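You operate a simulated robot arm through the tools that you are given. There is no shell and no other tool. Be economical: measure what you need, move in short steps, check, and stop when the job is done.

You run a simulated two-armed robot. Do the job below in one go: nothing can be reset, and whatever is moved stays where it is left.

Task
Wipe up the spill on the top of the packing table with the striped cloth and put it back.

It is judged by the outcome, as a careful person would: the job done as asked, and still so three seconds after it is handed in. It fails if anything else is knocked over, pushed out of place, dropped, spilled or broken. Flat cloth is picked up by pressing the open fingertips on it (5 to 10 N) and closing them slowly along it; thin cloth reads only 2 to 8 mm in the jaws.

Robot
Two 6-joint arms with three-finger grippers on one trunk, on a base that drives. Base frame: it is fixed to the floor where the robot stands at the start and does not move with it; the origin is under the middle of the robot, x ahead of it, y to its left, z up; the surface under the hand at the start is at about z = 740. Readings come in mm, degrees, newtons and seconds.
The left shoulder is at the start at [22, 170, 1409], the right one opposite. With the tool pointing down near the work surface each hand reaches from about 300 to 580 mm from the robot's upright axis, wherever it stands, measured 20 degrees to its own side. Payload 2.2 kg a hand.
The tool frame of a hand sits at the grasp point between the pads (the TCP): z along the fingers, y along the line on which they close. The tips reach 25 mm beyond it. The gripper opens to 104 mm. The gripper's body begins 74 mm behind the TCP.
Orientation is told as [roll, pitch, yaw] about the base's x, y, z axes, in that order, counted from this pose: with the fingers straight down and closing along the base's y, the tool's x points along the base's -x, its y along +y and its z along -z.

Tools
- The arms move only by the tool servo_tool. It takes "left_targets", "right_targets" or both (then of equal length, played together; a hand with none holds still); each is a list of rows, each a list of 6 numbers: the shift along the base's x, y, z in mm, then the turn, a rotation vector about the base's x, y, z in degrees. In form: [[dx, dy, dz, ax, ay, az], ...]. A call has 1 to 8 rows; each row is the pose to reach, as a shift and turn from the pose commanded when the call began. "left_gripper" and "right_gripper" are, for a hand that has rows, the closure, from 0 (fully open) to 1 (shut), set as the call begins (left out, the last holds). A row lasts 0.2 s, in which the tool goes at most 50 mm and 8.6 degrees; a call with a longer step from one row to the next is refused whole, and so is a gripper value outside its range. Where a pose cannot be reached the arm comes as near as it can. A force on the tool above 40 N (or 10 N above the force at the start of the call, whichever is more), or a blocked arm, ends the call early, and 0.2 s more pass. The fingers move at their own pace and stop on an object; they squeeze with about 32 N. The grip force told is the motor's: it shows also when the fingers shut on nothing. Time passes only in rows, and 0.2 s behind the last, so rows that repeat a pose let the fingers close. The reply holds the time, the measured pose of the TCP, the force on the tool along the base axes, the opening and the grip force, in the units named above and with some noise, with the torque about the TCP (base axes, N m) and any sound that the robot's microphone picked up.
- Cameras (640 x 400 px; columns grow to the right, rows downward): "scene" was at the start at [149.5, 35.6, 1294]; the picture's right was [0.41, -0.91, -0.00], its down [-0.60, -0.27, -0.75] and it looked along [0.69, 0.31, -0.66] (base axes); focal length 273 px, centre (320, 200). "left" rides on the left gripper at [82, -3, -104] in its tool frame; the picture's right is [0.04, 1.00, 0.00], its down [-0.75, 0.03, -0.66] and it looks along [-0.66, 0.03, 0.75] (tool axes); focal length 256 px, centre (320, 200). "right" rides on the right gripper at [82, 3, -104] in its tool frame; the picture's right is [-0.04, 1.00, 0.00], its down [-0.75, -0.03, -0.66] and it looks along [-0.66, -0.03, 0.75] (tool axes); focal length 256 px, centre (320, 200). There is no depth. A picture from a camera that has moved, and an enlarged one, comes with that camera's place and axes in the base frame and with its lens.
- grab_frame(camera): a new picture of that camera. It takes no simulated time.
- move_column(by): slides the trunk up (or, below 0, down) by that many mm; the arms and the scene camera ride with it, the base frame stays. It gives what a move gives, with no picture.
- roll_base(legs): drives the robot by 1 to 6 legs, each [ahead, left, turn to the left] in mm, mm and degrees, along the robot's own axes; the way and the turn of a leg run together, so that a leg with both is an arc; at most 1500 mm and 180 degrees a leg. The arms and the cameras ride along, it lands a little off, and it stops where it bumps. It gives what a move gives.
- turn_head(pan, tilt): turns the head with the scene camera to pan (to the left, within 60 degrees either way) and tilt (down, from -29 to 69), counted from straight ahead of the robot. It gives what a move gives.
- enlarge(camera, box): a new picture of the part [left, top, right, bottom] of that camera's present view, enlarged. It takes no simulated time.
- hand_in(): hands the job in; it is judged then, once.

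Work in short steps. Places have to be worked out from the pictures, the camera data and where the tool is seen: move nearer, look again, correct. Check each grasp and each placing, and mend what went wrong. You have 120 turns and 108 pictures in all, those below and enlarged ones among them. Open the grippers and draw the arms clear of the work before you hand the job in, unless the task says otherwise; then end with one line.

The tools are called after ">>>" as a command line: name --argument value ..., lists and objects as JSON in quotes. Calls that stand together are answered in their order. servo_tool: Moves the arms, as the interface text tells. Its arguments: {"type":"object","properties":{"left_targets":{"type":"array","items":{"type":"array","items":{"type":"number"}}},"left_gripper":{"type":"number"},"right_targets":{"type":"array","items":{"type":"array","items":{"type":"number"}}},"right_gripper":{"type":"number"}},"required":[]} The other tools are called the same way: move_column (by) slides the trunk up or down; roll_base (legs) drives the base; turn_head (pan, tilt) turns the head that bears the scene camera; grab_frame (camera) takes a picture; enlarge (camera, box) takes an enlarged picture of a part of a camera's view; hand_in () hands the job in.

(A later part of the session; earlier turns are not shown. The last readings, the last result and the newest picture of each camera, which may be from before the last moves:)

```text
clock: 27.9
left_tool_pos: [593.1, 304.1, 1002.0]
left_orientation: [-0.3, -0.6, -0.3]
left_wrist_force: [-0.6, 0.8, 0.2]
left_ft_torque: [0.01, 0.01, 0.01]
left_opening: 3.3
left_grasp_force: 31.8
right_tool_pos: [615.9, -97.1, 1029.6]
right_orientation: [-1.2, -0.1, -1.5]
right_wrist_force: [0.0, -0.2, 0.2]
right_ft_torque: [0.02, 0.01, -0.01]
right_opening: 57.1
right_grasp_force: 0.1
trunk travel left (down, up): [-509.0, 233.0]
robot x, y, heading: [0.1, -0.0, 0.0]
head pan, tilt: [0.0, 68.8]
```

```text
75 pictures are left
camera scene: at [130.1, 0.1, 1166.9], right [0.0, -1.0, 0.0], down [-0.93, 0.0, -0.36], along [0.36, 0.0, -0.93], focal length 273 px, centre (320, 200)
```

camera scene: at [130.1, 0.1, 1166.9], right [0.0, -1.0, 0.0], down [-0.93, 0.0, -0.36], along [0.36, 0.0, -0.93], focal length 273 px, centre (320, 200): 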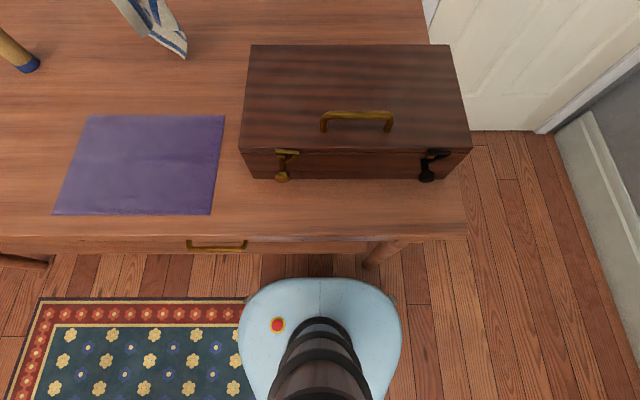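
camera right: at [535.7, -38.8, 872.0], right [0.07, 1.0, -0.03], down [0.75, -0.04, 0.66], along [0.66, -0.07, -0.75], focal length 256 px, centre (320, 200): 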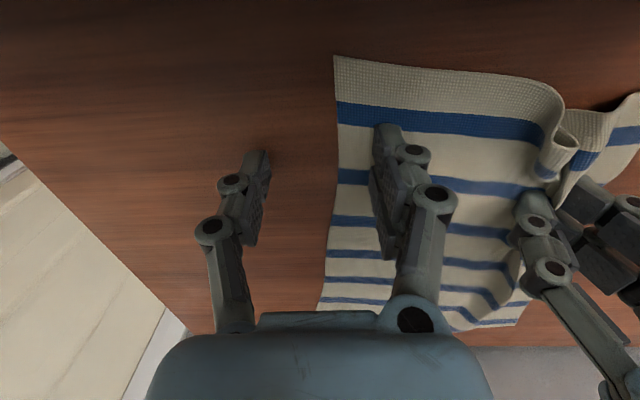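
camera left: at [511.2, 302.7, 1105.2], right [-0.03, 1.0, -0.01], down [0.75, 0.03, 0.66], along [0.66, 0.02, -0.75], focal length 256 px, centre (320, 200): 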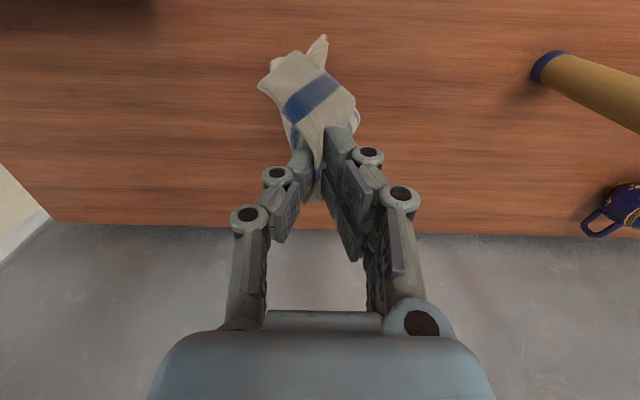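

There's only about 100 mm of room in front and a table leg on the right, so I won't drive yet. I'll lay the cloth out with a sideways drag, starting near y≈110 and pulling to y≈300. After that the right hand can take a second corner.

>>> servo_tool --left_targets '[[4, -30, -5, 0, 0, 0], [8, -65, -10, 0, 0, 0], [12, -100, -10, 0, 0, 0], [15, -135, -10, 0, 0, 0], [17, -165, -10, 0, 0, 0], [17, -190, -15, 0, 0, 0], [17, -195, -15, 0, 0, 0]]'

>>> servo_tool --left_targets '[[0, 0, -30, 0, 0, 0], [0, 10, -60, 0, 0, 0], [0, 40, -85, 0, 0, 0], [0, 70, -110, 0, 0, 0], [-5, 105, -135, 0, 0, 0], [-5, 140, -160, 0, 0, 0], [-10, 175, -185, 0, 0, 0], [-10, 210, -205, 0, 0, 0]]'

>>> turn_head --pan 15 --tilt 45

>>> grab_frame --camera "scene"

>>> grab_frame --camera "right"

```text
clock: 29.4
left_tool_pos: [611.6, 108.8, 986.9]
left_orientation: [-0.4, -0.6, -0.3]
left_wrist_force: [0.1, -0.8, -0.2]
left_ft_torque: [0.02, 0.02, -0.02]
left_opening: 3.1
left_grasp_force: 32.1
right_tool_pos: [616.1, -96.7, 1030.3]
right_orientation: [-1.3, -0.1, -1.6]
right_wrist_force: [0.9, -0.3, -0.4]
right_ft_torque: [0.01, 0.0, -0.01]
right_opening: 57.5
right_grasp_force: 0.1
trunk travel left (down, up): [-509.0, 233.0]
robot x, y, heading: [1.0, -1.6, 0.0]
head pan, tilt: [0.0, 68.8]
```

```text
clock: 31.2
left_tool_pos: [600.6, 317.6, 782.3]
left_orientation: [-0.3, -0.6, -0.4]
left_wrist_force: [0.6, -0.3, -0.6]
left_ft_torque: [0.02, 0.0, 0.03]
left_opening: 3.3
left_grasp_force: 32.0
right_tool_pos: [615.6, -96.5, 1030.6]
right_orientation: [-1.3, -0.1, -1.6]
right_wrist_force: [-0.1, 0.6, -0.1]
right_ft_torque: [-0.03, 0.04, -0.03]
right_opening: 57.2
right_grasp_force: 0.0
trunk travel left (down, up): [-509.0, 233.0]
robot x, y, heading: [-2.1, -2.2, -0.2]
head pan, tilt: [0.0, 68.8]
```

```text
clock: 32.1
left_tool_pos: [599.5, 317.8, 782.8]
left_orientation: [-0.2, -0.6, -0.3]
left_wrist_force: [0.0, 0.1, 1.1]
left_ft_torque: [-0.02, 0.03, -0.01]
left_opening: 3.1
left_grasp_force: 32.4
right_tool_pos: [616.3, -95.8, 1031.4]
right_orientation: [-1.4, 0.0, -1.7]
right_wrist_force: [0.4, -0.6, 0.4]
right_ft_torque: [0.0, 0.02, 0.0]
right_opening: 57.1
right_grasp_force: 0.0
trunk travel left (down, up): [-509.0, 233.0]
robot x, y, heading: [-1.8, -0.2, 0.1]
head pan, tilt: [15.0, 45.0]
```

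```text
74 pictures are left
camera scene: at [152.7, 21.0, 1195.7], right [0.26, -0.97, 0.0], down [-0.68, -0.18, -0.71], along [0.68, 0.18, -0.71], focal length 273 px, centre (320, 200)
```

scene: 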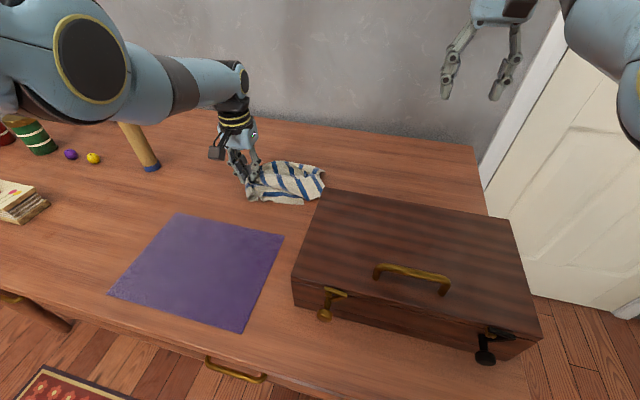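

```text
73 pictures are left
camera right: at [535.3, -87.5, 1134.6], right [0.07, 1.0, -0.02], down [0.75, -0.04, 0.66], along [0.66, -0.06, -0.75], focal length 256 px, centre (320, 200)
```

right: 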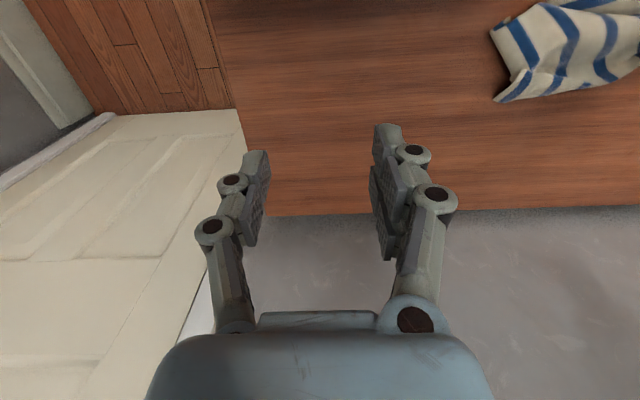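

The cloth lies trailing from the left hand, its free end at about y≈110–130. I'll bring the right hand over for a closer look.

>>> servo_tool --right_targets '[[-5, 35, -20, 0, 0, 0], [-10, 70, -45, 0, 0, 0], [-20, 100, -75, 0, 0, 0], [-30, 130, -105, 0, 0, 0], [-40, 155, -130, 0, 0, 0], [-40, 155, -130, 0, 0, 0]]'

>>> grab_frame --camera "right"

>>> enlarge --camera "scene" --box '[210, 130, 370, 230]'

```text
clock: 33.5
left_tool_pos: [600.5, 318.1, 781.3]
left_orientation: [-0.3, -0.6, -0.4]
left_wrist_force: [0.6, -1.2, -0.8]
left_ft_torque: [0.03, 0.01, -0.01]
left_opening: 3.2
left_grasp_force: 32.3
right_tool_pos: [603.8, 6.1, 903.9]
right_orientation: [-1.6, -0.3, -2.4]
right_wrist_force: [0.3, 0.6, -0.4]
right_ft_torque: [0.0, 0.03, -0.03]
right_opening: 57.1
right_grasp_force: 0.1
right hand out of reach, approached as far as the arm can: row 3, 4, 5, 6
trunk travel left (down, up): [-509.0, 233.0]
robot x, y, heading: [-0.5, -3.0, -0.0]
head pan, tilt: [15.0, 45.0]
```

```text
72 pictures are left
camera right: at [522.6, 17.1, 1008.1], right [0.08, 1.0, -0.03], down [0.75, -0.04, 0.66], along [0.66, -0.07, -0.75], focal length 256 px, centre (320, 200)
```

right: 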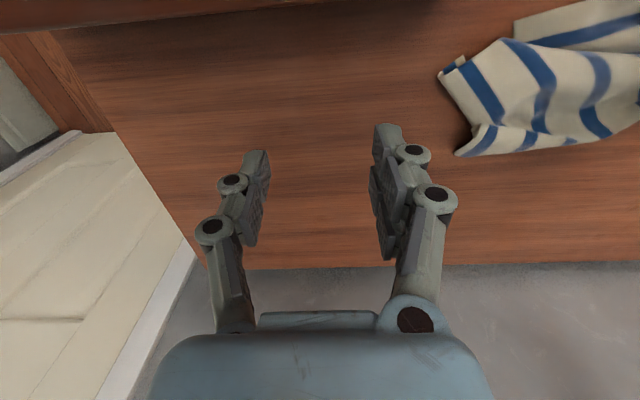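

```text
4.00 times, centred on (290, 180) of scene
camera zoom: at [152.9, 21.5, 1195.7], right [0.26, -0.97, 0.0], down [-0.68, -0.18, -0.71], along [0.68, 0.18, -0.71], focal length 1091 px, centre (440, 280)
```

zoom: 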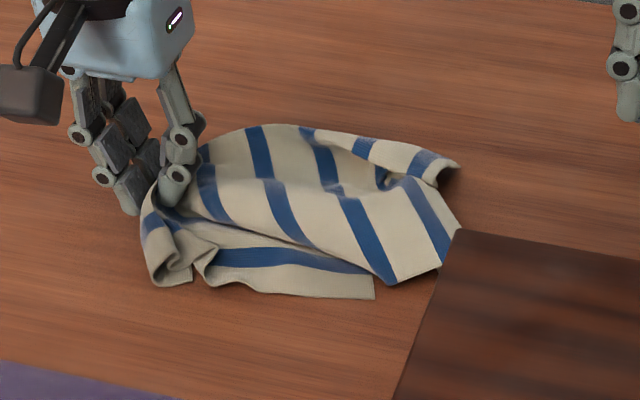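

The right hand can't cross far enough from here. The table's right end has free floor, and from there both hands would reach the whole cloth area. First I'll lift the cloth, roll right 150 mm and re-lay it near its place.

>>> servo_tool --left_targets '[[0, -10, 40, 0, 0, 0], [0, -30, 80, 0, 0, 0], [0, -60, 120, 0, 0, 0], [5, -90, 160, 0, 0, 0], [8, -120, 200, 0, 0, 0], [10, -160, 204, 0, 0, 0], [12, -200, 204, 0, 0, 0]]' --right_targets '[[5, -30, 20, 0, 0, 0], [5, -60, 50, 0, 0, 0], [5, -90, 80, 0, 0, 0], [0, -120, 110, 0, 0, 0], [0, -150, 130, 0, 0, 0], [-20, -180, 140, 0, 0, 0], [-50, -200, 140, 0, 0, 0]]'

>>> grab_frame --camera "scene"

```text
refused: row 4 steps farther than a row can; nothing moved
```

```text
70 pictures are left
camera scene: at [152.9, 21.5, 1195.7], right [0.26, -0.97, 0.0], down [-0.68, -0.18, -0.71], along [0.68, 0.18, -0.71], focal length 273 px, centre (320, 200)
```

scene: 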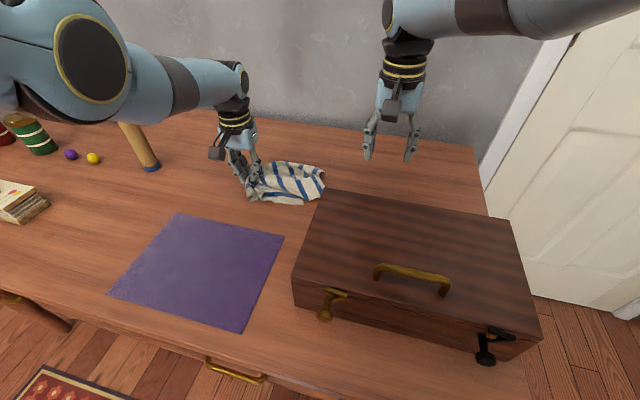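

That call was refused for step length. I'll repeat it with shorter steps.

>>> servo_tool --left_targets '[[0, -5, 40, 0, 0, 0], [0, -15, 80, 0, 0, 0], [0, -30, 120, 0, 0, 0], [5, -50, 160, 0, 0, 0], [8, -75, 195, 0, 0, 0], [10, -115, 200, 0, 0, 0], [12, -155, 204, 0, 0, 0], [12, -195, 204, 0, 0, 0]]' --right_targets '[[5, -30, 20, 0, 0, 0], [5, -60, 50, 0, 0, 0], [5, -90, 80, 0, 0, 0], [0, -115, 110, 0, 0, 0], [0, -140, 130, 0, 0, 0], [-15, -165, 140, 0, 0, 0], [-40, -180, 140, 0, 0, 0], [-60, -190, 140, 0, 0, 0]]'

>>> roll_base --legs '[[0, -150, 0]]'

>>> grab_frame --camera "scene"

```text
clock: 35.3
left_tool_pos: [611.3, 122.1, 984.8]
left_orientation: [-0.2, -0.6, -0.3]
left_wrist_force: [-0.6, -0.4, 0.0]
left_ft_torque: [0.05, -0.01, 0.0]
left_opening: 3.3
left_grasp_force: 32.1
right_tool_pos: [674.1, -148.9, 1029.1]
right_orientation: [-1.2, -0.1, -1.5]
right_wrist_force: [-0.5, 0.0, 0.7]
right_ft_torque: [0.07, 0.02, -0.01]
right_opening: 57.3
right_grasp_force: 0.0
right hand out of reach, approached as far as the arm can: row 1, 2, 3, 4, 5, 6, 7, 8
trunk travel left (down, up): [-509.0, 233.0]
robot x, y, heading: [2.0, -0.2, -0.3]
head pan, tilt: [15.0, 45.0]
```

```text
clock: 36.7
left_tool_pos: [603.1, 3.1, 985.1]
left_orientation: [-0.1, -0.6, 0.4]
left_wrist_force: [-0.2, -0.2, 0.3]
left_ft_torque: [0.03, 0.01, 0.01]
left_opening: 3.3
left_grasp_force: 31.6
right_tool_pos: [667.8, -265.5, 1028.8]
right_orientation: [-1.1, 0.0, -0.8]
right_wrist_force: [-0.6, 0.1, 0.5]
right_ft_torque: [0.02, -0.03, -0.02]
right_opening: 57.2
right_grasp_force: 0.2
trunk travel left (down, up): [-509.0, 233.0]
robot x, y, heading: [-6.6, -125.0, 0.5]
head pan, tilt: [15.0, 45.0]
stopped in leg 1: the robot was blocked; the commanded pose is now the measured one
```

```text
69 pictures are left
camera scene: at [143.8, -106.2, 1195.9], right [0.27, -0.96, 0.0], down [-0.68, -0.19, -0.71], along [0.68, 0.19, -0.71], focal length 273 px, centre (320, 200)
```

scene: 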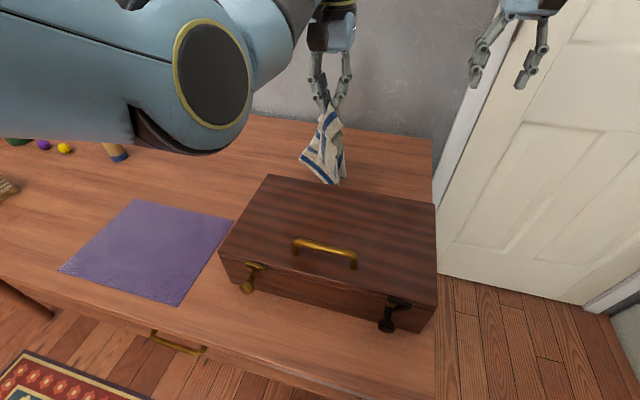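

The base is blocked at y≈−125, probably against the table leg. I'll back off 20 mm to the left, then lay the cloth by dragging from y≈20 to y≈210.

>>> roll_base --legs '[[0, 20, 0]]'

>>> servo_tool --left_targets '[[15, 0, -20, 0, 0, 0], [25, 0, -40, 0, 0, 0], [30, 20, -70, 0, 0, 0], [30, 50, -95, 0, 0, 0], [30, 85, -120, 0, 0, 0], [30, 120, -145, 0, 0, 0], [30, 155, -175, 0, 0, 0], [30, 185, -203, 0, 0, 0]]'

>>> grab_frame --camera "scene"

>>> grab_frame --camera "left"

```text
clock: 37.5
left_tool_pos: [602.3, 25.3, 984.9]
left_orientation: [-0.2, -0.5, 0.5]
left_wrist_force: [-0.9, -0.4, -0.6]
left_ft_torque: [0.0, 0.01, 0.02]
left_opening: 3.5
left_grasp_force: 32.3
right_tool_pos: [667.6, -244.3, 1029.0]
right_orientation: [-1.3, 0.0, -0.6]
right_wrist_force: [0.3, 0.1, 0.8]
right_ft_torque: [-0.04, 0.0, 0.02]
right_opening: 57.2
right_grasp_force: 0.0
trunk travel left (down, up): [-509.0, 233.0]
robot x, y, heading: [-8.9, -105.7, 0.8]
head pan, tilt: [15.0, 45.0]
```

```text
clock: 39.3
left_tool_pos: [609.9, 183.9, 814.5]
left_orientation: [-0.3, -0.6, 0.5]
left_wrist_force: [-1.0, 0.0, 0.2]
left_ft_torque: [0.02, -0.02, -0.01]
left_opening: 3.6
left_grasp_force: 31.9
left hand out of reach, approached as far as the arm can: row 6, 7, 8
right_tool_pos: [667.7, -243.8, 1028.8]
right_orientation: [-1.2, 0.1, -0.8]
right_wrist_force: [-0.2, -0.6, -0.1]
right_ft_torque: [0.01, 0.0, -0.03]
right_opening: 57.4
right_grasp_force: 0.1
trunk travel left (down, up): [-509.0, 233.0]
robot x, y, heading: [-8.6, -108.8, 0.5]
head pan, tilt: [15.0, 45.0]
```

```text
68 pictures are left
camera scene: at [144.4, -84.9, 1195.8], right [0.27, -0.96, 0.0], down [-0.68, -0.19, -0.71], along [0.68, 0.19, -0.71], focal length 273 px, centre (320, 200)
```

scene: 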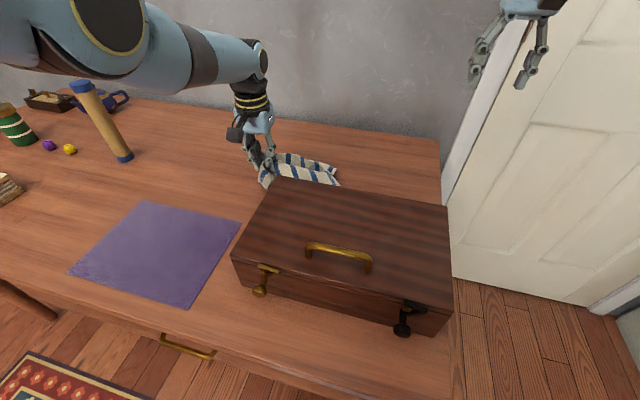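

```text
67 pictures are left
camera left: at [528.2, 182.2, 916.3], right [-0.05, 1.0, 0.0], down [0.75, 0.04, 0.66], along [0.66, 0.03, -0.75], focal length 256 px, centre (320, 200)
```

left: 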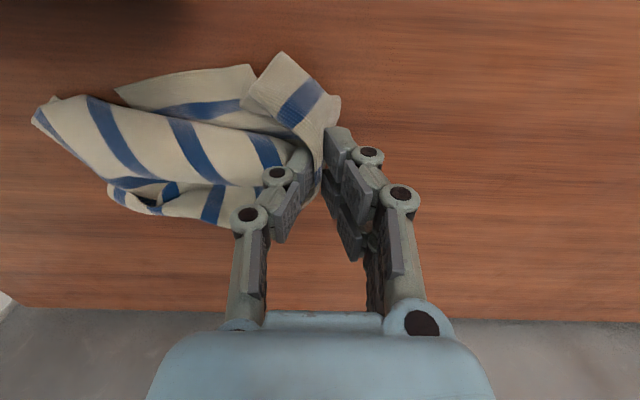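

The cloth is laid along y≈30–190 behind the box. I'll lower the hand to the table, open gently, rise and look.

>>> servo_tool --left_targets '[[-10, 5, -15, 0, 0, 0], [-15, 10, -35, 0, 0, 0], [-15, 10, -40, 0, 0, 0]]'

>>> servo_tool --left_targets '[[0, 0, 0, 0, 0, 0], [0, 0, 1, 0, 0, 0], [0, 0, 1, 0, 0, 0]]' --left_gripper 0.6

>>> servo_tool --left_targets '[[0, 0, 30, 0, 0, 0], [0, 0, 70, 0, 0, 0], [0, 0, 110, 0, 0, 0], [-10, 20, 150, 0, 0, 0], [-20, 40, 190, 0, 0, 0], [-30, 40, 220, 0, 0, 0]]'

>>> grab_frame --camera "left"

>>> enlarge --camera "scene" --box '[220, 120, 380, 220]'

```text
clock: 40.1
left_tool_pos: [590.0, 193.8, 776.1]
left_orientation: [-0.2, -0.7, 0.5]
left_wrist_force: [-0.1, 0.6, -1.1]
left_ft_torque: [0.03, 0.0, 0.04]
left_opening: 3.2
left_grasp_force: 32.4
left hand out of reach, approached as far as the arm can: row 2, 3
right_tool_pos: [668.4, -244.5, 1029.5]
right_orientation: [-1.2, 0.0, -0.7]
right_wrist_force: [0.3, 0.6, 0.2]
right_ft_torque: [-0.01, 0.0, 0.0]
right_opening: 57.3
right_grasp_force: 0.0
trunk travel left (down, up): [-509.0, 233.0]
robot x, y, heading: [-9.7, -104.3, 0.4]
head pan, tilt: [15.0, 45.0]
```

```text
clock: 40.9
left_tool_pos: [588.3, 193.2, 777.9]
left_orientation: [-0.2, -0.5, 0.4]
left_wrist_force: [0.4, 0.2, 0.4]
left_ft_torque: [-0.02, 0.03, 0.02]
left_opening: 41.6
left_grasp_force: 0.1
right_tool_pos: [667.9, -243.4, 1029.1]
right_orientation: [-1.2, -0.1, -0.7]
right_wrist_force: [0.2, -0.4, -0.3]
right_ft_torque: [0.03, 0.02, 0.02]
right_opening: 57.1
right_grasp_force: 0.0
trunk travel left (down, up): [-509.0, 233.0]
robot x, y, heading: [-6.6, -105.1, 0.7]
head pan, tilt: [15.0, 45.0]
```

```text
clock: 42.3
left_tool_pos: [654.0, 249.6, 973.5]
left_orientation: [-0.1, -0.4, 0.4]
left_wrist_force: [-0.8, 0.6, -0.6]
left_ft_torque: [-0.01, -0.03, 0.0]
left_opening: 41.6
left_grasp_force: 0.0
left hand out of reach, approached as far as the arm can: row 1, 2, 3, 4, 5, 6
right_tool_pos: [668.1, -244.0, 1029.6]
right_orientation: [-1.3, -0.2, -0.7]
right_wrist_force: [-0.3, 0.0, -0.5]
right_ft_torque: [0.02, 0.02, -0.01]
right_opening: 57.1
right_grasp_force: 0.1
trunk travel left (down, up): [-509.0, 233.0]
robot x, y, heading: [-10.8, -108.7, 0.8]
head pan, tilt: [15.0, 45.0]
```

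```text
66 pictures are left
camera left: at [572.0, 247.2, 1077.0], right [-0.05, 1.0, 0.0], down [0.75, 0.04, 0.66], along [0.66, 0.03, -0.75], focal length 256 px, centre (320, 200)
```

left: 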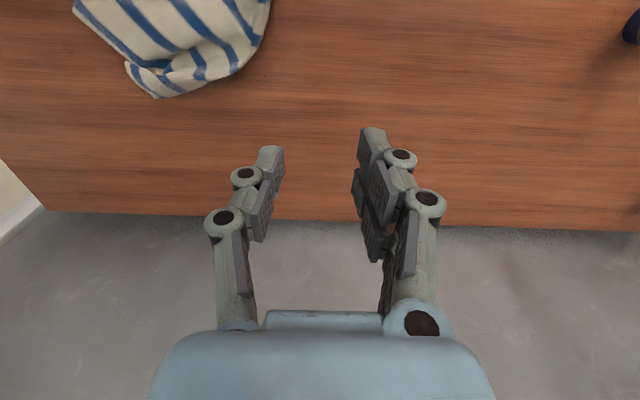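

```text
4.00 times, centred on (300, 170) of scene
camera zoom: at [144.1, -85.0, 1195.8], right [0.27, -0.96, 0.0], down [-0.68, -0.19, -0.71], along [0.68, 0.19, -0.71], focal length 1091 px, centre (400, 320)
```

zoom: 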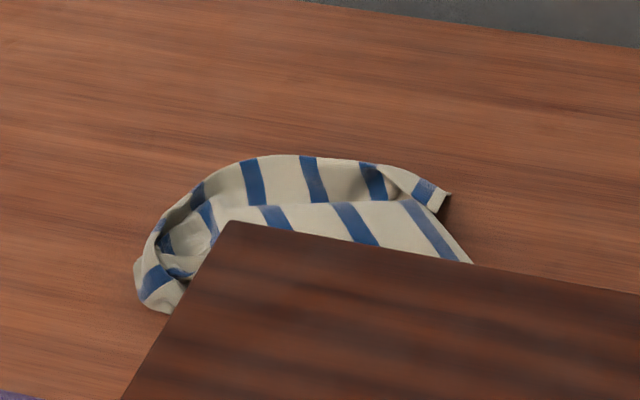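

The cloth is released and resting. I'll raise the trunk and drive around to the table's right end: back, right, turn left, then sideways, in checked legs.

>>> move_column --by 120

>>> roll_base --legs '[[-350, 0, 0], [0, -540, 0], [0, 0, 90]]'

>>> turn_head --pan -50 --tilt 45

>>> grab_frame --camera "scene"

```text
clock: 43.8
left_tool_pos: [654.3, 249.2, 1098.1]
left_orientation: [-0.1, -1.0, 0.6]
left_wrist_force: [-0.7, 0.0, -0.3]
left_ft_torque: [0.01, -0.02, 0.03]
left_opening: 41.6
left_grasp_force: 0.0
right_tool_pos: [666.3, -244.0, 1151.8]
right_orientation: [-1.2, -0.1, -0.8]
right_wrist_force: [0.4, 0.8, 0.3]
right_ft_torque: [-0.01, 0.02, -0.01]
right_opening: 57.1
right_grasp_force: 0.0
trunk travel left (down, up): [-629.0, 113.0]
robot x, y, heading: [-9.2, -106.6, 0.7]
head pan, tilt: [15.0, 45.0]
```

```text
clock: 48.2
left_tool_pos: [334.4, -171.1, 1097.9]
left_orientation: [-0.3, -1.1, -1.8]
left_wrist_force: [-0.2, -0.2, -0.3]
left_ft_torque: [-0.04, 0.07, -0.01]
left_opening: 41.4
left_grasp_force: 0.1
right_tool_pos: [327.0, -664.9, 1151.0]
right_orientation: [-1.3, -0.1, -3.1]
right_wrist_force: [0.9, -0.2, -1.2]
right_ft_torque: [-0.05, 0.05, 0.02]
right_opening: 57.1
right_grasp_force: 0.0
trunk travel left (down, up): [-629.0, 113.0]
robot x, y, heading: [-345.3, -499.5, -1.5]
head pan, tilt: [15.0, 45.0]
stopped in leg 2: the robot was blocked; the commanded pose is now the measured one
```

```text
clock: 49.5
left_tool_pos: [332.6, -173.3, 1100.5]
left_orientation: [-0.2, -1.2, -1.9]
left_wrist_force: [-0.9, 1.6, -0.7]
left_ft_torque: [0.02, -0.01, -0.01]
left_opening: 41.5
left_grasp_force: 0.1
right_tool_pos: [323.8, -667.2, 1151.2]
right_orientation: [-1.3, -0.3, -3.1]
right_wrist_force: [0.2, 0.1, -0.5]
right_ft_torque: [0.0, 0.04, 0.0]
right_opening: 57.4
right_grasp_force: 0.0
trunk travel left (down, up): [-629.0, 113.0]
robot x, y, heading: [-343.7, -498.9, -1.7]
head pan, tilt: [-50.0, 45.0]
```

```text
64 pictures are left
camera scene: at [-221.6, -566.3, 1316.8], right [-0.78, -0.62, 0.0], down [-0.44, 0.55, -0.71], along [0.44, -0.55, -0.71], focal length 273 px, centre (320, 200)
```

scene: 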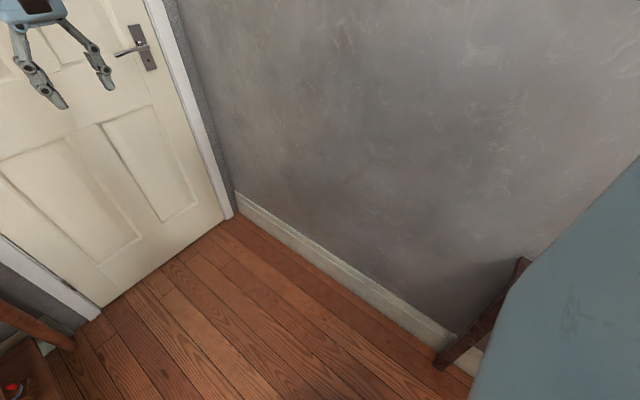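

The base was blocked at y≈−499, and there's a wooden object near the wall on the right. I'll look there.

>>> turn_head --pan -60 --tilt 68

>>> grab_frame --camera "scene"

>>> grab_frame --camera "right"

```text
clock: 50.4
left_tool_pos: [332.5, -172.3, 1099.3]
left_orientation: [-0.2, -1.1, -1.9]
left_wrist_force: [-0.1, 0.5, 0.1]
left_ft_torque: [0.0, -0.02, 0.0]
left_opening: 41.6
left_grasp_force: 0.1
right_tool_pos: [323.9, -666.2, 1151.1]
right_orientation: [-1.2, -0.2, -3.0]
right_wrist_force: [-0.7, -1.0, 0.5]
right_ft_torque: [0.0, -0.03, -0.02]
right_opening: 56.9
right_grasp_force: 0.0
trunk travel left (down, up): [-629.0, 113.0]
robot x, y, heading: [-343.7, -499.6, -1.4]
head pan, tilt: [-60.0, 68.0]
```

```text
63 pictures are left
camera scene: at [-244.8, -552.6, 1288.7], right [-0.88, -0.48, 0.0], down [-0.44, 0.82, -0.38], along [0.18, -0.33, -0.93], focal length 273 px, centre (320, 200)
```

scene: 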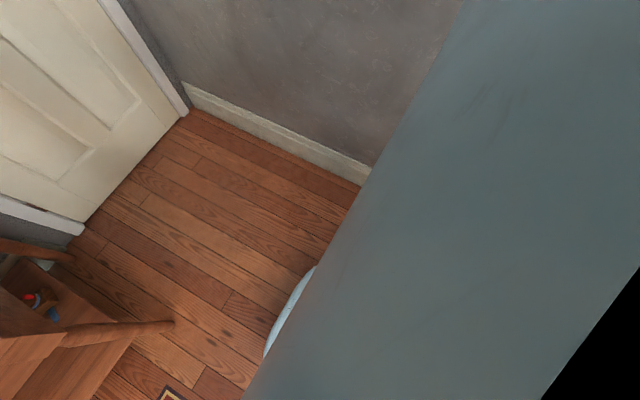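

```text
62 pictures are left
camera right: at [243.8, -654.6, 1255.9], right [0.09, 1.0, -0.02], down [0.75, -0.06, 0.66], along [0.66, -0.08, -0.75], focal length 256 px, centre (320, 200)
```

right: 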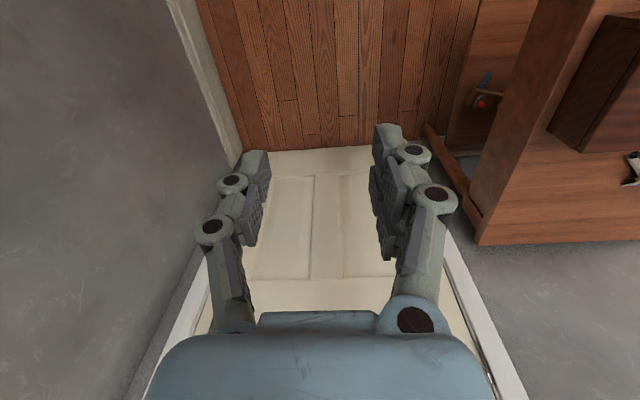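

Something like a chair stands by the right wall and blocked the base. I'll move away from it, go forward to just short of the table, and look right again before going sideways.

>>> roll_base --legs '[[0, 40, 1.5], [240, 0, 0]]'

>>> turn_head --pan -60 --tilt 30

>>> grab_frame --camera "scene"

```text
clock: 52.7
left_tool_pos: [565.6, -115.1, 1100.2]
left_orientation: [-0.2, -1.2, -0.5]
left_wrist_force: [0.5, 0.0, -0.2]
left_ft_torque: [-0.01, -0.02, -0.04]
left_opening: 41.7
left_grasp_force: 0.0
right_tool_pos: [570.4, -609.2, 1151.8]
right_orientation: [-1.3, -0.3, -1.7]
right_wrist_force: [-0.1, -0.2, 0.1]
right_ft_torque: [-0.02, 0.03, -0.01]
right_opening: 57.4
right_grasp_force: 0.1
trunk travel left (down, up): [-629.0, 113.0]
robot x, y, heading: [-105.6, -460.1, -0.3]
head pan, tilt: [-60.0, 68.0]
```

```text
clock: 53.7
left_tool_pos: [565.7, -115.2, 1099.3]
left_orientation: [-0.2, -1.2, -0.5]
left_wrist_force: [-0.4, 0.3, -0.8]
left_ft_torque: [0.04, 0.04, 0.02]
left_opening: 41.9
left_grasp_force: 0.1
right_tool_pos: [569.7, -610.4, 1152.7]
right_orientation: [-1.3, -0.3, -1.7]
right_wrist_force: [0.0, -0.4, 0.0]
right_ft_torque: [-0.02, -0.04, 0.0]
right_opening: 57.3
right_grasp_force: 0.3
trunk travel left (down, up): [-629.0, 113.0]
robot x, y, heading: [-105.5, -462.1, -0.3]
head pan, tilt: [-60.0, 30.0]
```

```text
61 pictures are left
camera scene: at [14.6, -539.6, 1339.3], right [-0.87, -0.5, 0.0], down [-0.25, 0.43, -0.87], along [0.43, -0.75, -0.5], focal length 273 px, centre (320, 200)
```

scene: 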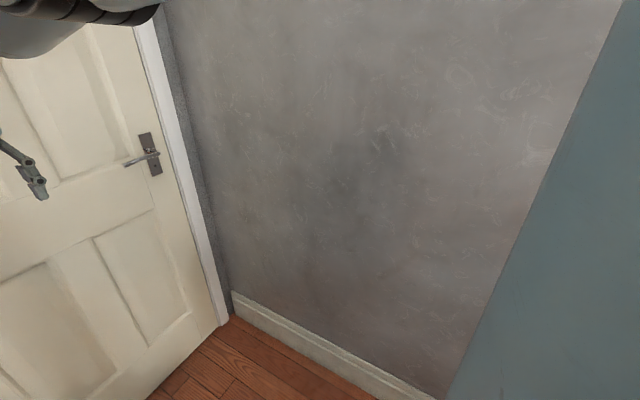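

The right side ahead is open floor up to the wall. I'll go diagonally forward and right, then turn left to face the table's end, and look.

>>> roll_base --legs '[[130, -190, 0], [0, 0, 90]]'

>>> turn_head --pan -30 --tilt 50

>>> grab_frame --camera "scene"

```text
clock: 59.3
left_tool_pos: [-324.9, 13.3, 1099.9]
left_orientation: [-0.2, -1.1, 89.8]
left_wrist_force: [0.7, -0.6, 0.1]
left_ft_torque: [-0.01, -0.02, 0.01]
left_opening: 41.8
left_grasp_force: 0.0
right_tool_pos: [168.0, 21.9, 1152.1]
right_orientation: [-1.3, -0.2, 88.8]
right_wrist_force: [0.1, 0.0, 0.3]
right_ft_torque: [-0.01, 0.03, -0.02]
right_opening: 57.1
right_grasp_force: 0.0
trunk travel left (down, up): [-629.0, 113.0]
robot x, y, heading: [24.1, -653.8, 90.1]
head pan, tilt: [-60.0, 30.0]
```

```text
clock: 60.2
left_tool_pos: [-324.6, 12.3, 1100.0]
left_orientation: [-0.3, -1.3, 90.0]
left_wrist_force: [0.5, -0.2, 0.3]
left_ft_torque: [0.0, 0.02, -0.03]
left_opening: 41.5
left_grasp_force: 0.0
right_tool_pos: [167.6, 20.4, 1152.5]
right_orientation: [-1.4, -0.2, 88.7]
right_wrist_force: [0.3, 0.1, -0.1]
right_ft_torque: [0.01, 0.0, 0.01]
right_opening: 57.2
right_grasp_force: 0.1
trunk travel left (down, up): [-629.0, 113.0]
robot x, y, heading: [25.5, -651.5, 90.7]
head pan, tilt: [-30.0, 50.0]
```

```text
60 pictures are left
camera scene: at [65.5, -514.9, 1309.9], right [0.87, -0.5, 0.0], down [-0.38, -0.66, -0.64], along [0.32, 0.56, -0.77], focal length 273 px, centre (320, 200)
```

scene: 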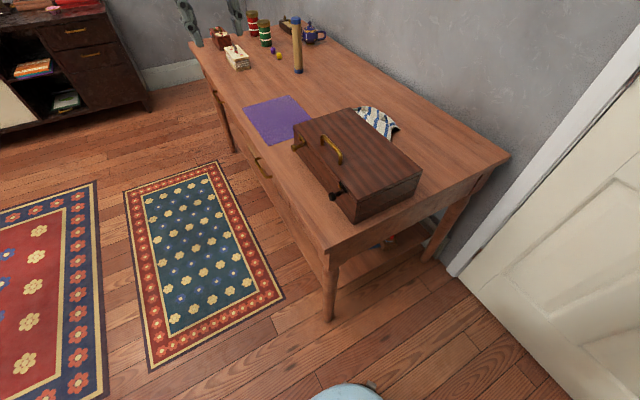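

I have a clear view of the table end and open floor. I'll strafe right about 590 mm and go forward 100 mm to face the cloth area.

>>> roll_base --legs '[[0, -590, 0], [95, 0, 0]]'

>>> turn_head --pan -5 --tilt 45

>>> grab_frame --camera "scene"

```text
clock: 64.3
left_tool_pos: [266.4, 111.9, 1098.6]
left_orientation: [-0.2, -1.1, 90.0]
left_wrist_force: [-1.0, 0.1, -1.2]
left_ft_torque: [-0.05, 0.02, 0.0]
left_opening: 41.8
left_grasp_force: 0.1
right_tool_pos: [760.0, 120.8, 1151.5]
right_orientation: [-1.3, -0.2, 88.8]
right_wrist_force: [0.0, 0.1, -0.8]
right_ft_torque: [-0.05, 0.0, -0.01]
right_opening: 57.5
right_grasp_force: 0.1
trunk travel left (down, up): [-629.0, 113.0]
robot x, y, heading: [615.1, -554.0, 90.1]
head pan, tilt: [-30.0, 50.0]
```

```text
clock: 65.2
left_tool_pos: [265.7, 110.0, 1100.6]
left_orientation: [-0.2, -1.2, 90.1]
left_wrist_force: [0.4, -0.1, 0.6]
left_ft_torque: [0.05, -0.01, 0.03]
left_opening: 41.7
left_grasp_force: 0.0
right_tool_pos: [760.7, 120.4, 1151.7]
right_orientation: [-1.4, -0.3, 88.8]
right_wrist_force: [0.7, 0.6, 0.3]
right_ft_torque: [-0.01, 0.0, 0.0]
right_opening: 57.2
right_grasp_force: 0.0
trunk travel left (down, up): [-629.0, 113.0]
robot x, y, heading: [619.1, -554.7, 90.4]
head pan, tilt: [-5.0, 45.0]
```

```text
59 pictures are left
camera scene: at [625.5, -402.5, 1316.8], right [1.0, -0.08, 0.0], down [-0.06, -0.7, -0.71], along [0.06, 0.7, -0.71], focal length 273 px, centre (320, 200)
```

scene: 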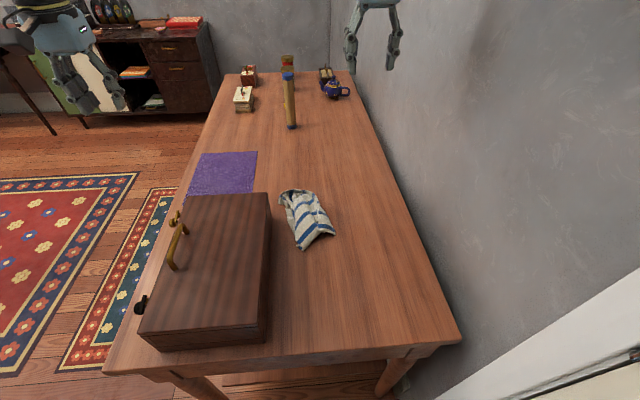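

I now have a clean view of everything. I'll zoom in on the cloth.

>>> enlarge --camera "scene" --box '[250, 170, 370, 270]'

```text
4.00 times, centred on (310, 220) of scene
camera zoom: at [625.5, -402.5, 1316.8], right [1.0, -0.08, 0.0], down [-0.06, -0.7, -0.71], along [0.06, 0.7, -0.71], focal length 1091 px, centre (360, 120)
```

zoom: 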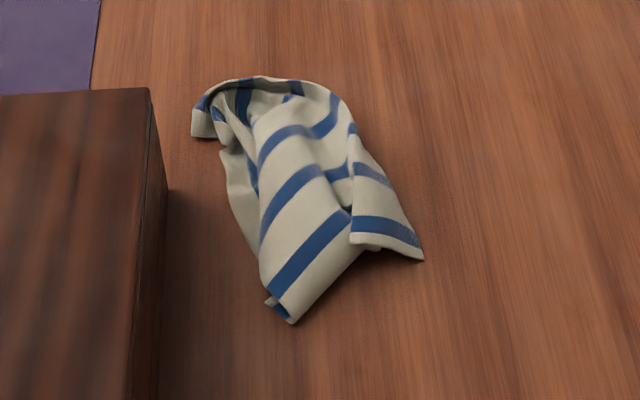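

The corner nearest me is at about (615, −6), and the other corner of that same edge is near (588, 58). I'll pull these apart: right hand to the far side, left hand to the box side. First the base goes 50 mm closer, the trunk comes down, and the right hand goes over the first corner.

>>> roll_base --legs '[[50, 0, 0]]'

>>> move_column --by -110

>>> servo_tool --right_targets '[[-20, -30, -30, 0, 0, 0], [-40, -60, -60, 0, 0, 0], [-60, -80, -90, 0, 0, 0], [-80, -100, -120, 0, 0, 0], [-100, -120, -145, 0, 0, 0], [-120, -140, -165, 0, 0, 0], [-130, -148, -180, 0, 0, 0]]'

>>> grab_frame --camera "right"

>>> grab_frame --camera "scene"

```text
clock: 66.1
left_tool_pos: [265.9, 154.7, 1103.4]
left_orientation: [-0.1, -1.5, 90.0]
left_wrist_force: [-0.4, -0.7, -0.3]
left_ft_torque: [0.07, 0.0, 0.0]
left_opening: 41.9
left_grasp_force: 0.0
right_tool_pos: [759.1, 163.6, 1155.8]
right_orientation: [-1.3, -0.5, 88.7]
right_wrist_force: [-0.3, -1.0, 0.2]
right_ft_torque: [0.06, -0.02, 0.01]
right_opening: 57.2
right_grasp_force: 0.0
trunk travel left (down, up): [-629.0, 113.0]
robot x, y, heading: [618.2, -505.8, 90.5]
head pan, tilt: [-5.0, 45.0]
```

```text
clock: 67.6
left_tool_pos: [265.7, 158.4, 991.1]
left_orientation: [-0.2, -1.2, 90.0]
left_wrist_force: [0.3, -0.3, -0.3]
left_ft_torque: [0.0, 0.02, -0.02]
left_opening: 41.7
left_grasp_force: 0.1
right_tool_pos: [759.4, 167.1, 1043.0]
right_orientation: [-1.3, -0.3, 88.8]
right_wrist_force: [-0.3, 0.7, 0.7]
right_ft_torque: [0.01, -0.01, -0.02]
right_opening: 57.3
right_grasp_force: 0.0
trunk travel left (down, up): [-519.0, 223.0]
robot x, y, heading: [616.7, -505.8, 90.4]
head pan, tilt: [-5.0, 45.0]
```

```text
clock: 69.4
left_tool_pos: [265.5, 159.7, 990.6]
left_orientation: [-0.2, -1.2, 89.9]
left_wrist_force: [0.2, -0.1, 0.0]
left_ft_torque: [0.01, -0.03, -0.02]
left_opening: 41.5
left_grasp_force: 0.2
right_tool_pos: [735.5, 60.0, 856.4]
right_orientation: [-7.5, -2.5, 84.5]
right_wrist_force: [0.0, -0.4, -0.2]
right_ft_torque: [-0.02, -0.03, -0.01]
right_opening: 57.2
right_grasp_force: 0.1
right hand out of reach, approached as far as the arm can: row 6, 7
trunk travel left (down, up): [-519.0, 223.0]
robot x, y, heading: [618.0, -502.3, 90.2]
head pan, tilt: [-5.0, 45.0]
stopped in row 7 (right hand): the arm was blocked; the commanded pose is now the measured one
```

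```text
57 pictures are left
camera right: at [712.0, -23.1, 955.5], right [-0.98, 0.14, -0.13], down [0.02, 0.73, 0.69], along [0.19, 0.67, -0.71], focal length 256 px, centre (320, 200)
```

right: 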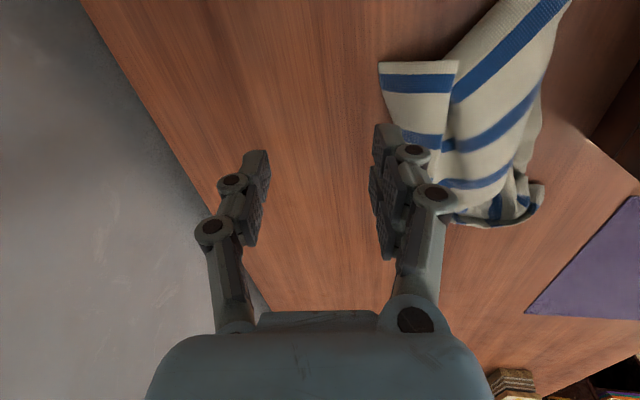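

```text
56 pictures are left
camera scene: at [625.5, -352.6, 1205.9], right [1.0, -0.08, 0.0], down [-0.06, -0.71, -0.71], along [0.06, 0.7, -0.71], focal length 273 px, centre (320, 200)
```

scene: 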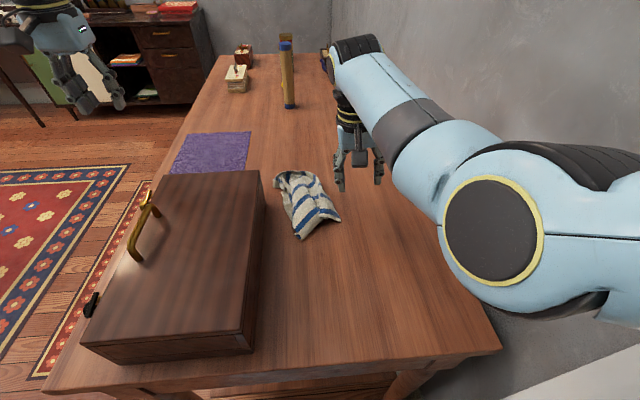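

The right elbow has come up against the back wall. I'll raise that hand, shift the base 180 mm left (away from the wall), and try again.

>>> servo_tool --right_targets '[[10, 10, 40, 0, 0, 0], [15, 20, 80, 0, 0, 0], [20, 30, 120, 0, 0, 0]]'

>>> roll_base --legs '[[0, 180, 0]]'

>>> grab_frame --camera "scene"

```text
clock: 70.2
left_tool_pos: [265.7, 159.4, 989.8]
left_orientation: [-0.2, -1.2, 90.0]
left_wrist_force: [0.3, -0.3, 0.4]
left_ft_torque: [0.01, 0.01, 0.0]
left_opening: 41.7
left_grasp_force: 0.0
right_tool_pos: [750.0, 87.4, 976.0]
right_orientation: [-7.1, -2.3, 84.5]
right_wrist_force: [-0.7, -0.1, -0.1]
right_ft_torque: [-0.01, 0.0, -0.01]
right_opening: 57.4
right_grasp_force: 0.0
trunk travel left (down, up): [-519.0, 223.0]
robot x, y, heading: [616.1, -507.4, 90.6]
head pan, tilt: [-5.0, 45.0]
```

```text
clock: 71.7
left_tool_pos: [83.2, 157.8, 988.9]
left_orientation: [-0.2, -1.2, 90.0]
left_wrist_force: [-0.1, 1.1, 0.7]
left_ft_torque: [0.0, -0.04, 0.0]
left_opening: 41.6
left_grasp_force: 0.0
right_tool_pos: [569.2, 87.3, 976.3]
right_orientation: [-7.3, -2.4, 84.7]
right_wrist_force: [-0.6, 0.3, -0.9]
right_ft_torque: [-0.01, -0.01, 0.0]
right_opening: 57.4
right_grasp_force: 0.0
trunk travel left (down, up): [-519.0, 223.0]
robot x, y, heading: [436.2, -508.2, 90.5]
head pan, tilt: [-5.0, 45.0]
```

```text
55 pictures are left
camera scene: at [443.9, -353.6, 1205.9], right [1.0, -0.08, 0.0], down [-0.06, -0.71, -0.71], along [0.06, 0.7, -0.71], focal length 273 px, centre (320, 200)
```

scene: 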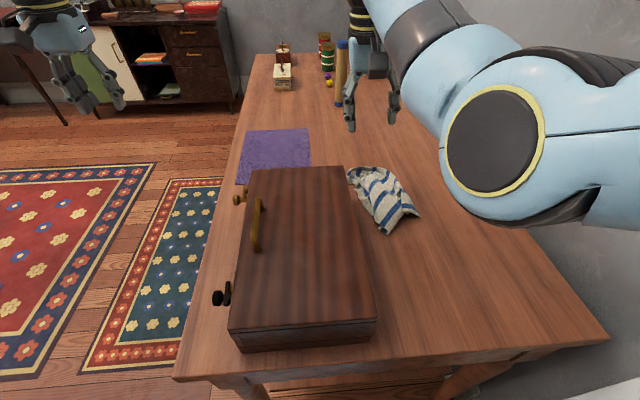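

The cloth is now ahead on the right side and the elbow has space. I'll bring the right hand above the near corner, levelling its tilt.

>>> servo_tool --right_targets '[[12, -12, -20, -0.4, 2, 1], [24, -24, -50, -0.8, 4, 2], [36, -36, -80, -1.2, 6, 4], [48, -48, -110, -1.7, 7.5, 5], [58, -60, -140, -1.7, 7.5, 5], [60, -62, -155, -1.7, 7.5, 5], [60, -62, -155, -1.7, 7.5, 5]]' --right_gripper 0.5

>>> grab_frame --camera "right"

>>> grab_frame --camera "scene"

```text
clock: 73.3
left_tool_pos: [83.9, 157.0, 989.9]
left_orientation: [-0.3, -1.2, 90.2]
left_wrist_force: [-1.0, -0.6, 0.5]
left_ft_torque: [0.0, 0.01, -0.02]
left_opening: 41.6
left_grasp_force: 0.1
right_tool_pos: [629.4, 25.1, 820.2]
right_orientation: [0.3, -0.3, 89.5]
right_wrist_force: [-0.2, -0.3, 1.2]
right_ft_torque: [-0.02, 0.01, -0.01]
right_opening: 51.9
right_grasp_force: 0.2
trunk travel left (down, up): [-519.0, 223.0]
robot x, y, heading: [434.3, -505.8, 90.1]
head pan, tilt: [-5.0, 45.0]
```

```text
54 pictures are left
camera right: at [627.7, -55.6, 924.5], right [-1.0, 0.05, 0.01], down [0.04, 0.75, 0.66], along [0.03, 0.66, -0.75], focal length 256 px, centre (320, 200)
```

right: 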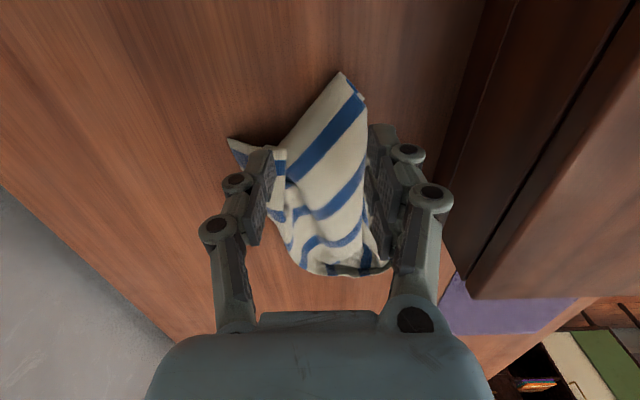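

```text
53 pictures are left
camera scene: at [445.1, -353.8, 1205.9], right [1.0, -0.08, 0.0], down [-0.06, -0.71, -0.71], along [0.06, 0.7, -0.71], focal length 273 px, centre (320, 200)
```

scene: 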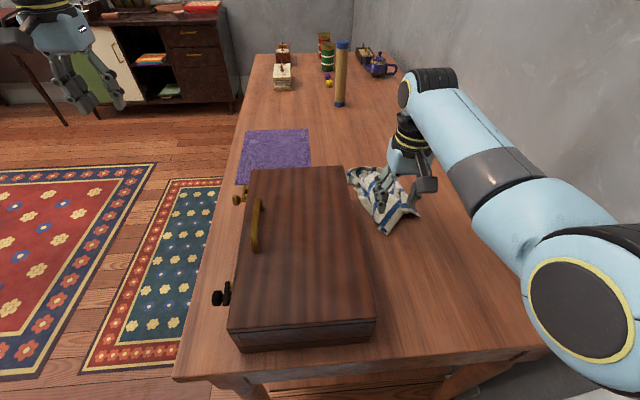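

The corner is confirmed at (614, −6). I'll narrow the fingers to about 30 mm, press on the cloth 20 mm inside the corner, and close.

>>> servo_tool --right_targets '[[-8, -9, -25, 0, 0, 0], [-8, -9, -40, 0, 0, 0], [-8, -9, -48, 0, 0, 0], [-8, -9, -53, 0, 0, 0], [-8, -9, -56, 0, 0, 0]]' --right_gripper 0.68

>>> grab_frame --camera "right"

```text
clock: 74.5
left_tool_pos: [83.4, 156.5, 990.7]
left_orientation: [-0.2, -1.4, 90.1]
left_wrist_force: [-0.1, 0.4, -0.5]
left_ft_torque: [0.05, 0.0, 0.02]
left_opening: 41.7
left_grasp_force: 0.0
right_tool_pos: [621.3, 17.2, 766.4]
right_orientation: [0.3, -0.8, 89.5]
right_wrist_force: [0.4, -3.9, 18.9]
right_ft_torque: [0.03, 0.09, 0.04]
right_opening: 35.2
right_grasp_force: 0.8
trunk travel left (down, up): [-519.0, 223.0]
robot x, y, heading: [436.7, -504.9, 90.4]
head pan, tilt: [-5.0, 45.0]
```

```text
52 pictures are left
camera right: at [618.9, -64.6, 870.4], right [-1.0, 0.05, 0.01], down [0.04, 0.75, 0.66], along [0.03, 0.66, -0.75], focal length 256 px, centre (320, 200)
```

right: 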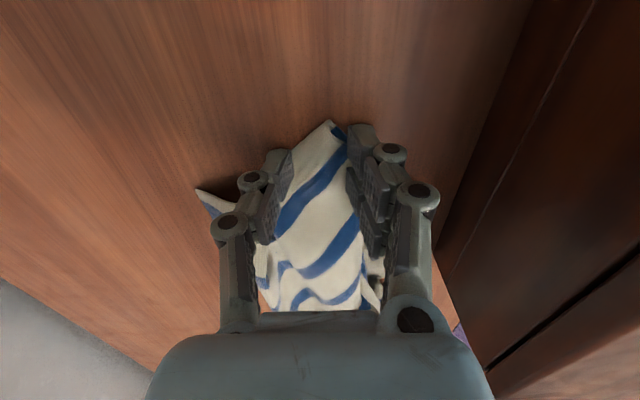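

The fingertips straddle the corner at about 19 N. I'll ease off and close on it.

>>> servo_tool --right_targets '[[0, 0, 1.5, 0, 0, 0], [0, 0, 1.5, 0, 0, 0], [0, 0, 1.5, 0, 0, 0]]' --right_gripper 0.85

>>> servo_tool --right_targets '[[0, 0, 0, 0, 0, 0], [0, 0, 0, 0, 0, 0], [0, 0, 0, 0, 0, 0]]' --right_gripper 1

>>> grab_frame --camera "right"

```text
clock: 75.3
left_tool_pos: [84.3, 156.7, 990.0]
left_orientation: [-0.1, -1.2, 90.1]
left_wrist_force: [0.1, -0.3, 0.0]
left_ft_torque: [-0.01, 0.0, -0.04]
left_opening: 41.4
left_grasp_force: 0.0
right_tool_pos: [621.6, 15.5, 765.3]
right_orientation: [0.2, -0.3, 89.5]
right_wrist_force: [-1.0, 1.5, 11.8]
right_ft_torque: [0.08, 0.05, -0.02]
right_opening: 17.1
right_grasp_force: 1.1
trunk travel left (down, up): [-519.0, 223.0]
robot x, y, heading: [435.6, -508.9, 90.7]
head pan, tilt: [-5.0, 45.0]
```

```text
clock: 76.1
left_tool_pos: [83.6, 156.0, 990.3]
left_orientation: [-0.2, -1.3, 90.0]
left_wrist_force: [0.3, 0.3, 0.0]
left_ft_torque: [0.01, 0.0, -0.01]
left_opening: 41.6
left_grasp_force: 0.0
right_tool_pos: [621.9, 15.6, 766.9]
right_orientation: [0.4, -0.4, 89.6]
right_wrist_force: [2.2, 0.5, 18.8]
right_ft_torque: [0.2, 0.07, 0.04]
right_opening: 4.2
right_grasp_force: 31.5
trunk travel left (down, up): [-519.0, 223.0]
robot x, y, heading: [438.1, -505.4, 90.5]
head pan, tilt: [-5.0, 45.0]
```

```text
51 pictures are left
camera right: at [619.2, -65.5, 870.6], right [-1.0, 0.05, 0.0], down [0.04, 0.75, 0.66], along [0.03, 0.66, -0.75], focal length 256 px, centre (320, 200)
```

right: 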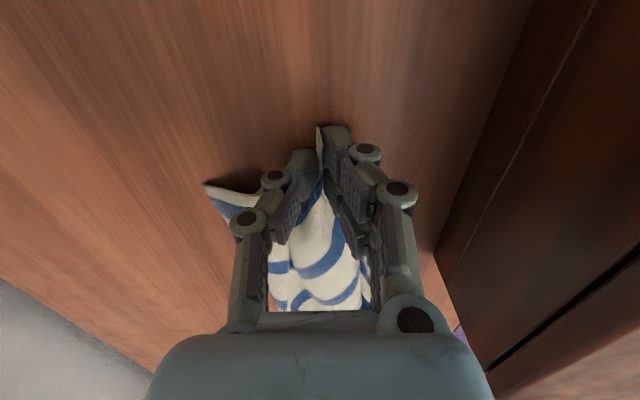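

I have the corner, with the opening at 4.2 mm. I'll lift slightly and pull it toward the far side (+x, a bit toward me), so the cloth turns and unfolds.

>>> servo_tool --right_targets '[[0, 0, 15, 0, 0, 0], [30, -10, 25, 0, 0, 0], [65, -25, 25, 0, 0, 0], [100, -40, 25, 0, 0, 0], [135, -55, 25, 0, 0, 0], [165, -65, 25, 0, 0, 0], [190, -70, 25, 0, 0, 0]]'

>>> grab_frame --camera "scene"

>>> grab_frame --camera "right"

```text
clock: 77.7
left_tool_pos: [86.3, 157.1, 989.5]
left_orientation: [-0.2, -1.2, 90.1]
left_wrist_force: [-0.6, 0.0, -0.1]
left_ft_torque: [-0.02, 0.01, 0.03]
left_opening: 41.5
left_grasp_force: 0.1
right_tool_pos: [814.0, -53.5, 790.9]
right_orientation: [0.3, -0.3, 89.4]
right_wrist_force: [0.0, 0.0, 0.4]
right_ft_torque: [-0.01, 0.02, 0.02]
right_opening: 3.9
right_grasp_force: 32.0
trunk travel left (down, up): [-519.0, 223.0]
robot x, y, heading: [437.3, -506.1, 90.4]
head pan, tilt: [-5.0, 45.0]
```

```text
50 pictures are left
camera scene: at [445.6, -353.7, 1205.9], right [1.0, -0.08, 0.0], down [-0.06, -0.71, -0.71], along [0.06, 0.7, -0.71], focal length 273 px, centre (320, 200)
```

scene: 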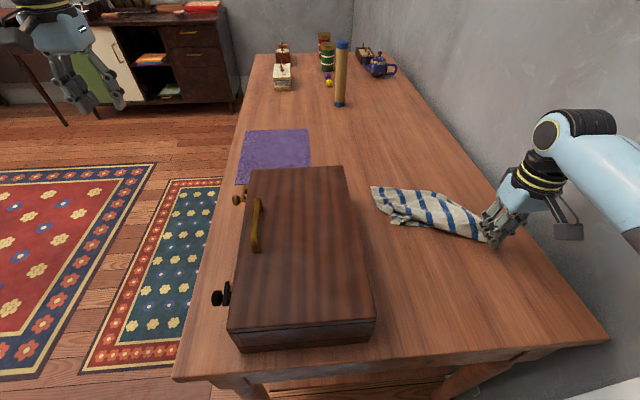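

```text
49 pictures are left
camera right: at [809.7, -134.8, 894.6], right [-1.0, 0.05, 0.01], down [0.04, 0.75, 0.66], along [0.03, 0.66, -0.75], focal length 256 px, centre (320, 200)
```

right: 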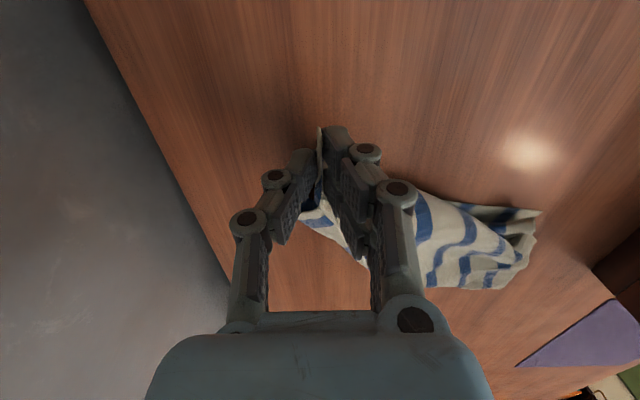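

The cloth swung round nicely toward its original direction. Now a zoom to find the other corner of the near edge.

>>> enlarge --camera "scene" --box '[350, 165, 510, 265]'

```text
4.00 times, centred on (430, 215) of scene
camera zoom: at [445.6, -353.7, 1205.9], right [1.0, -0.08, 0.0], down [-0.06, -0.71, -0.71], along [0.06, 0.7, -0.71], focal length 1091 px, centre (-120, 140)
```

zoom: 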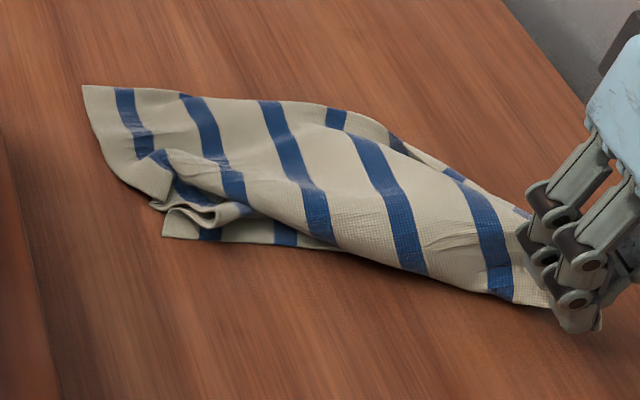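

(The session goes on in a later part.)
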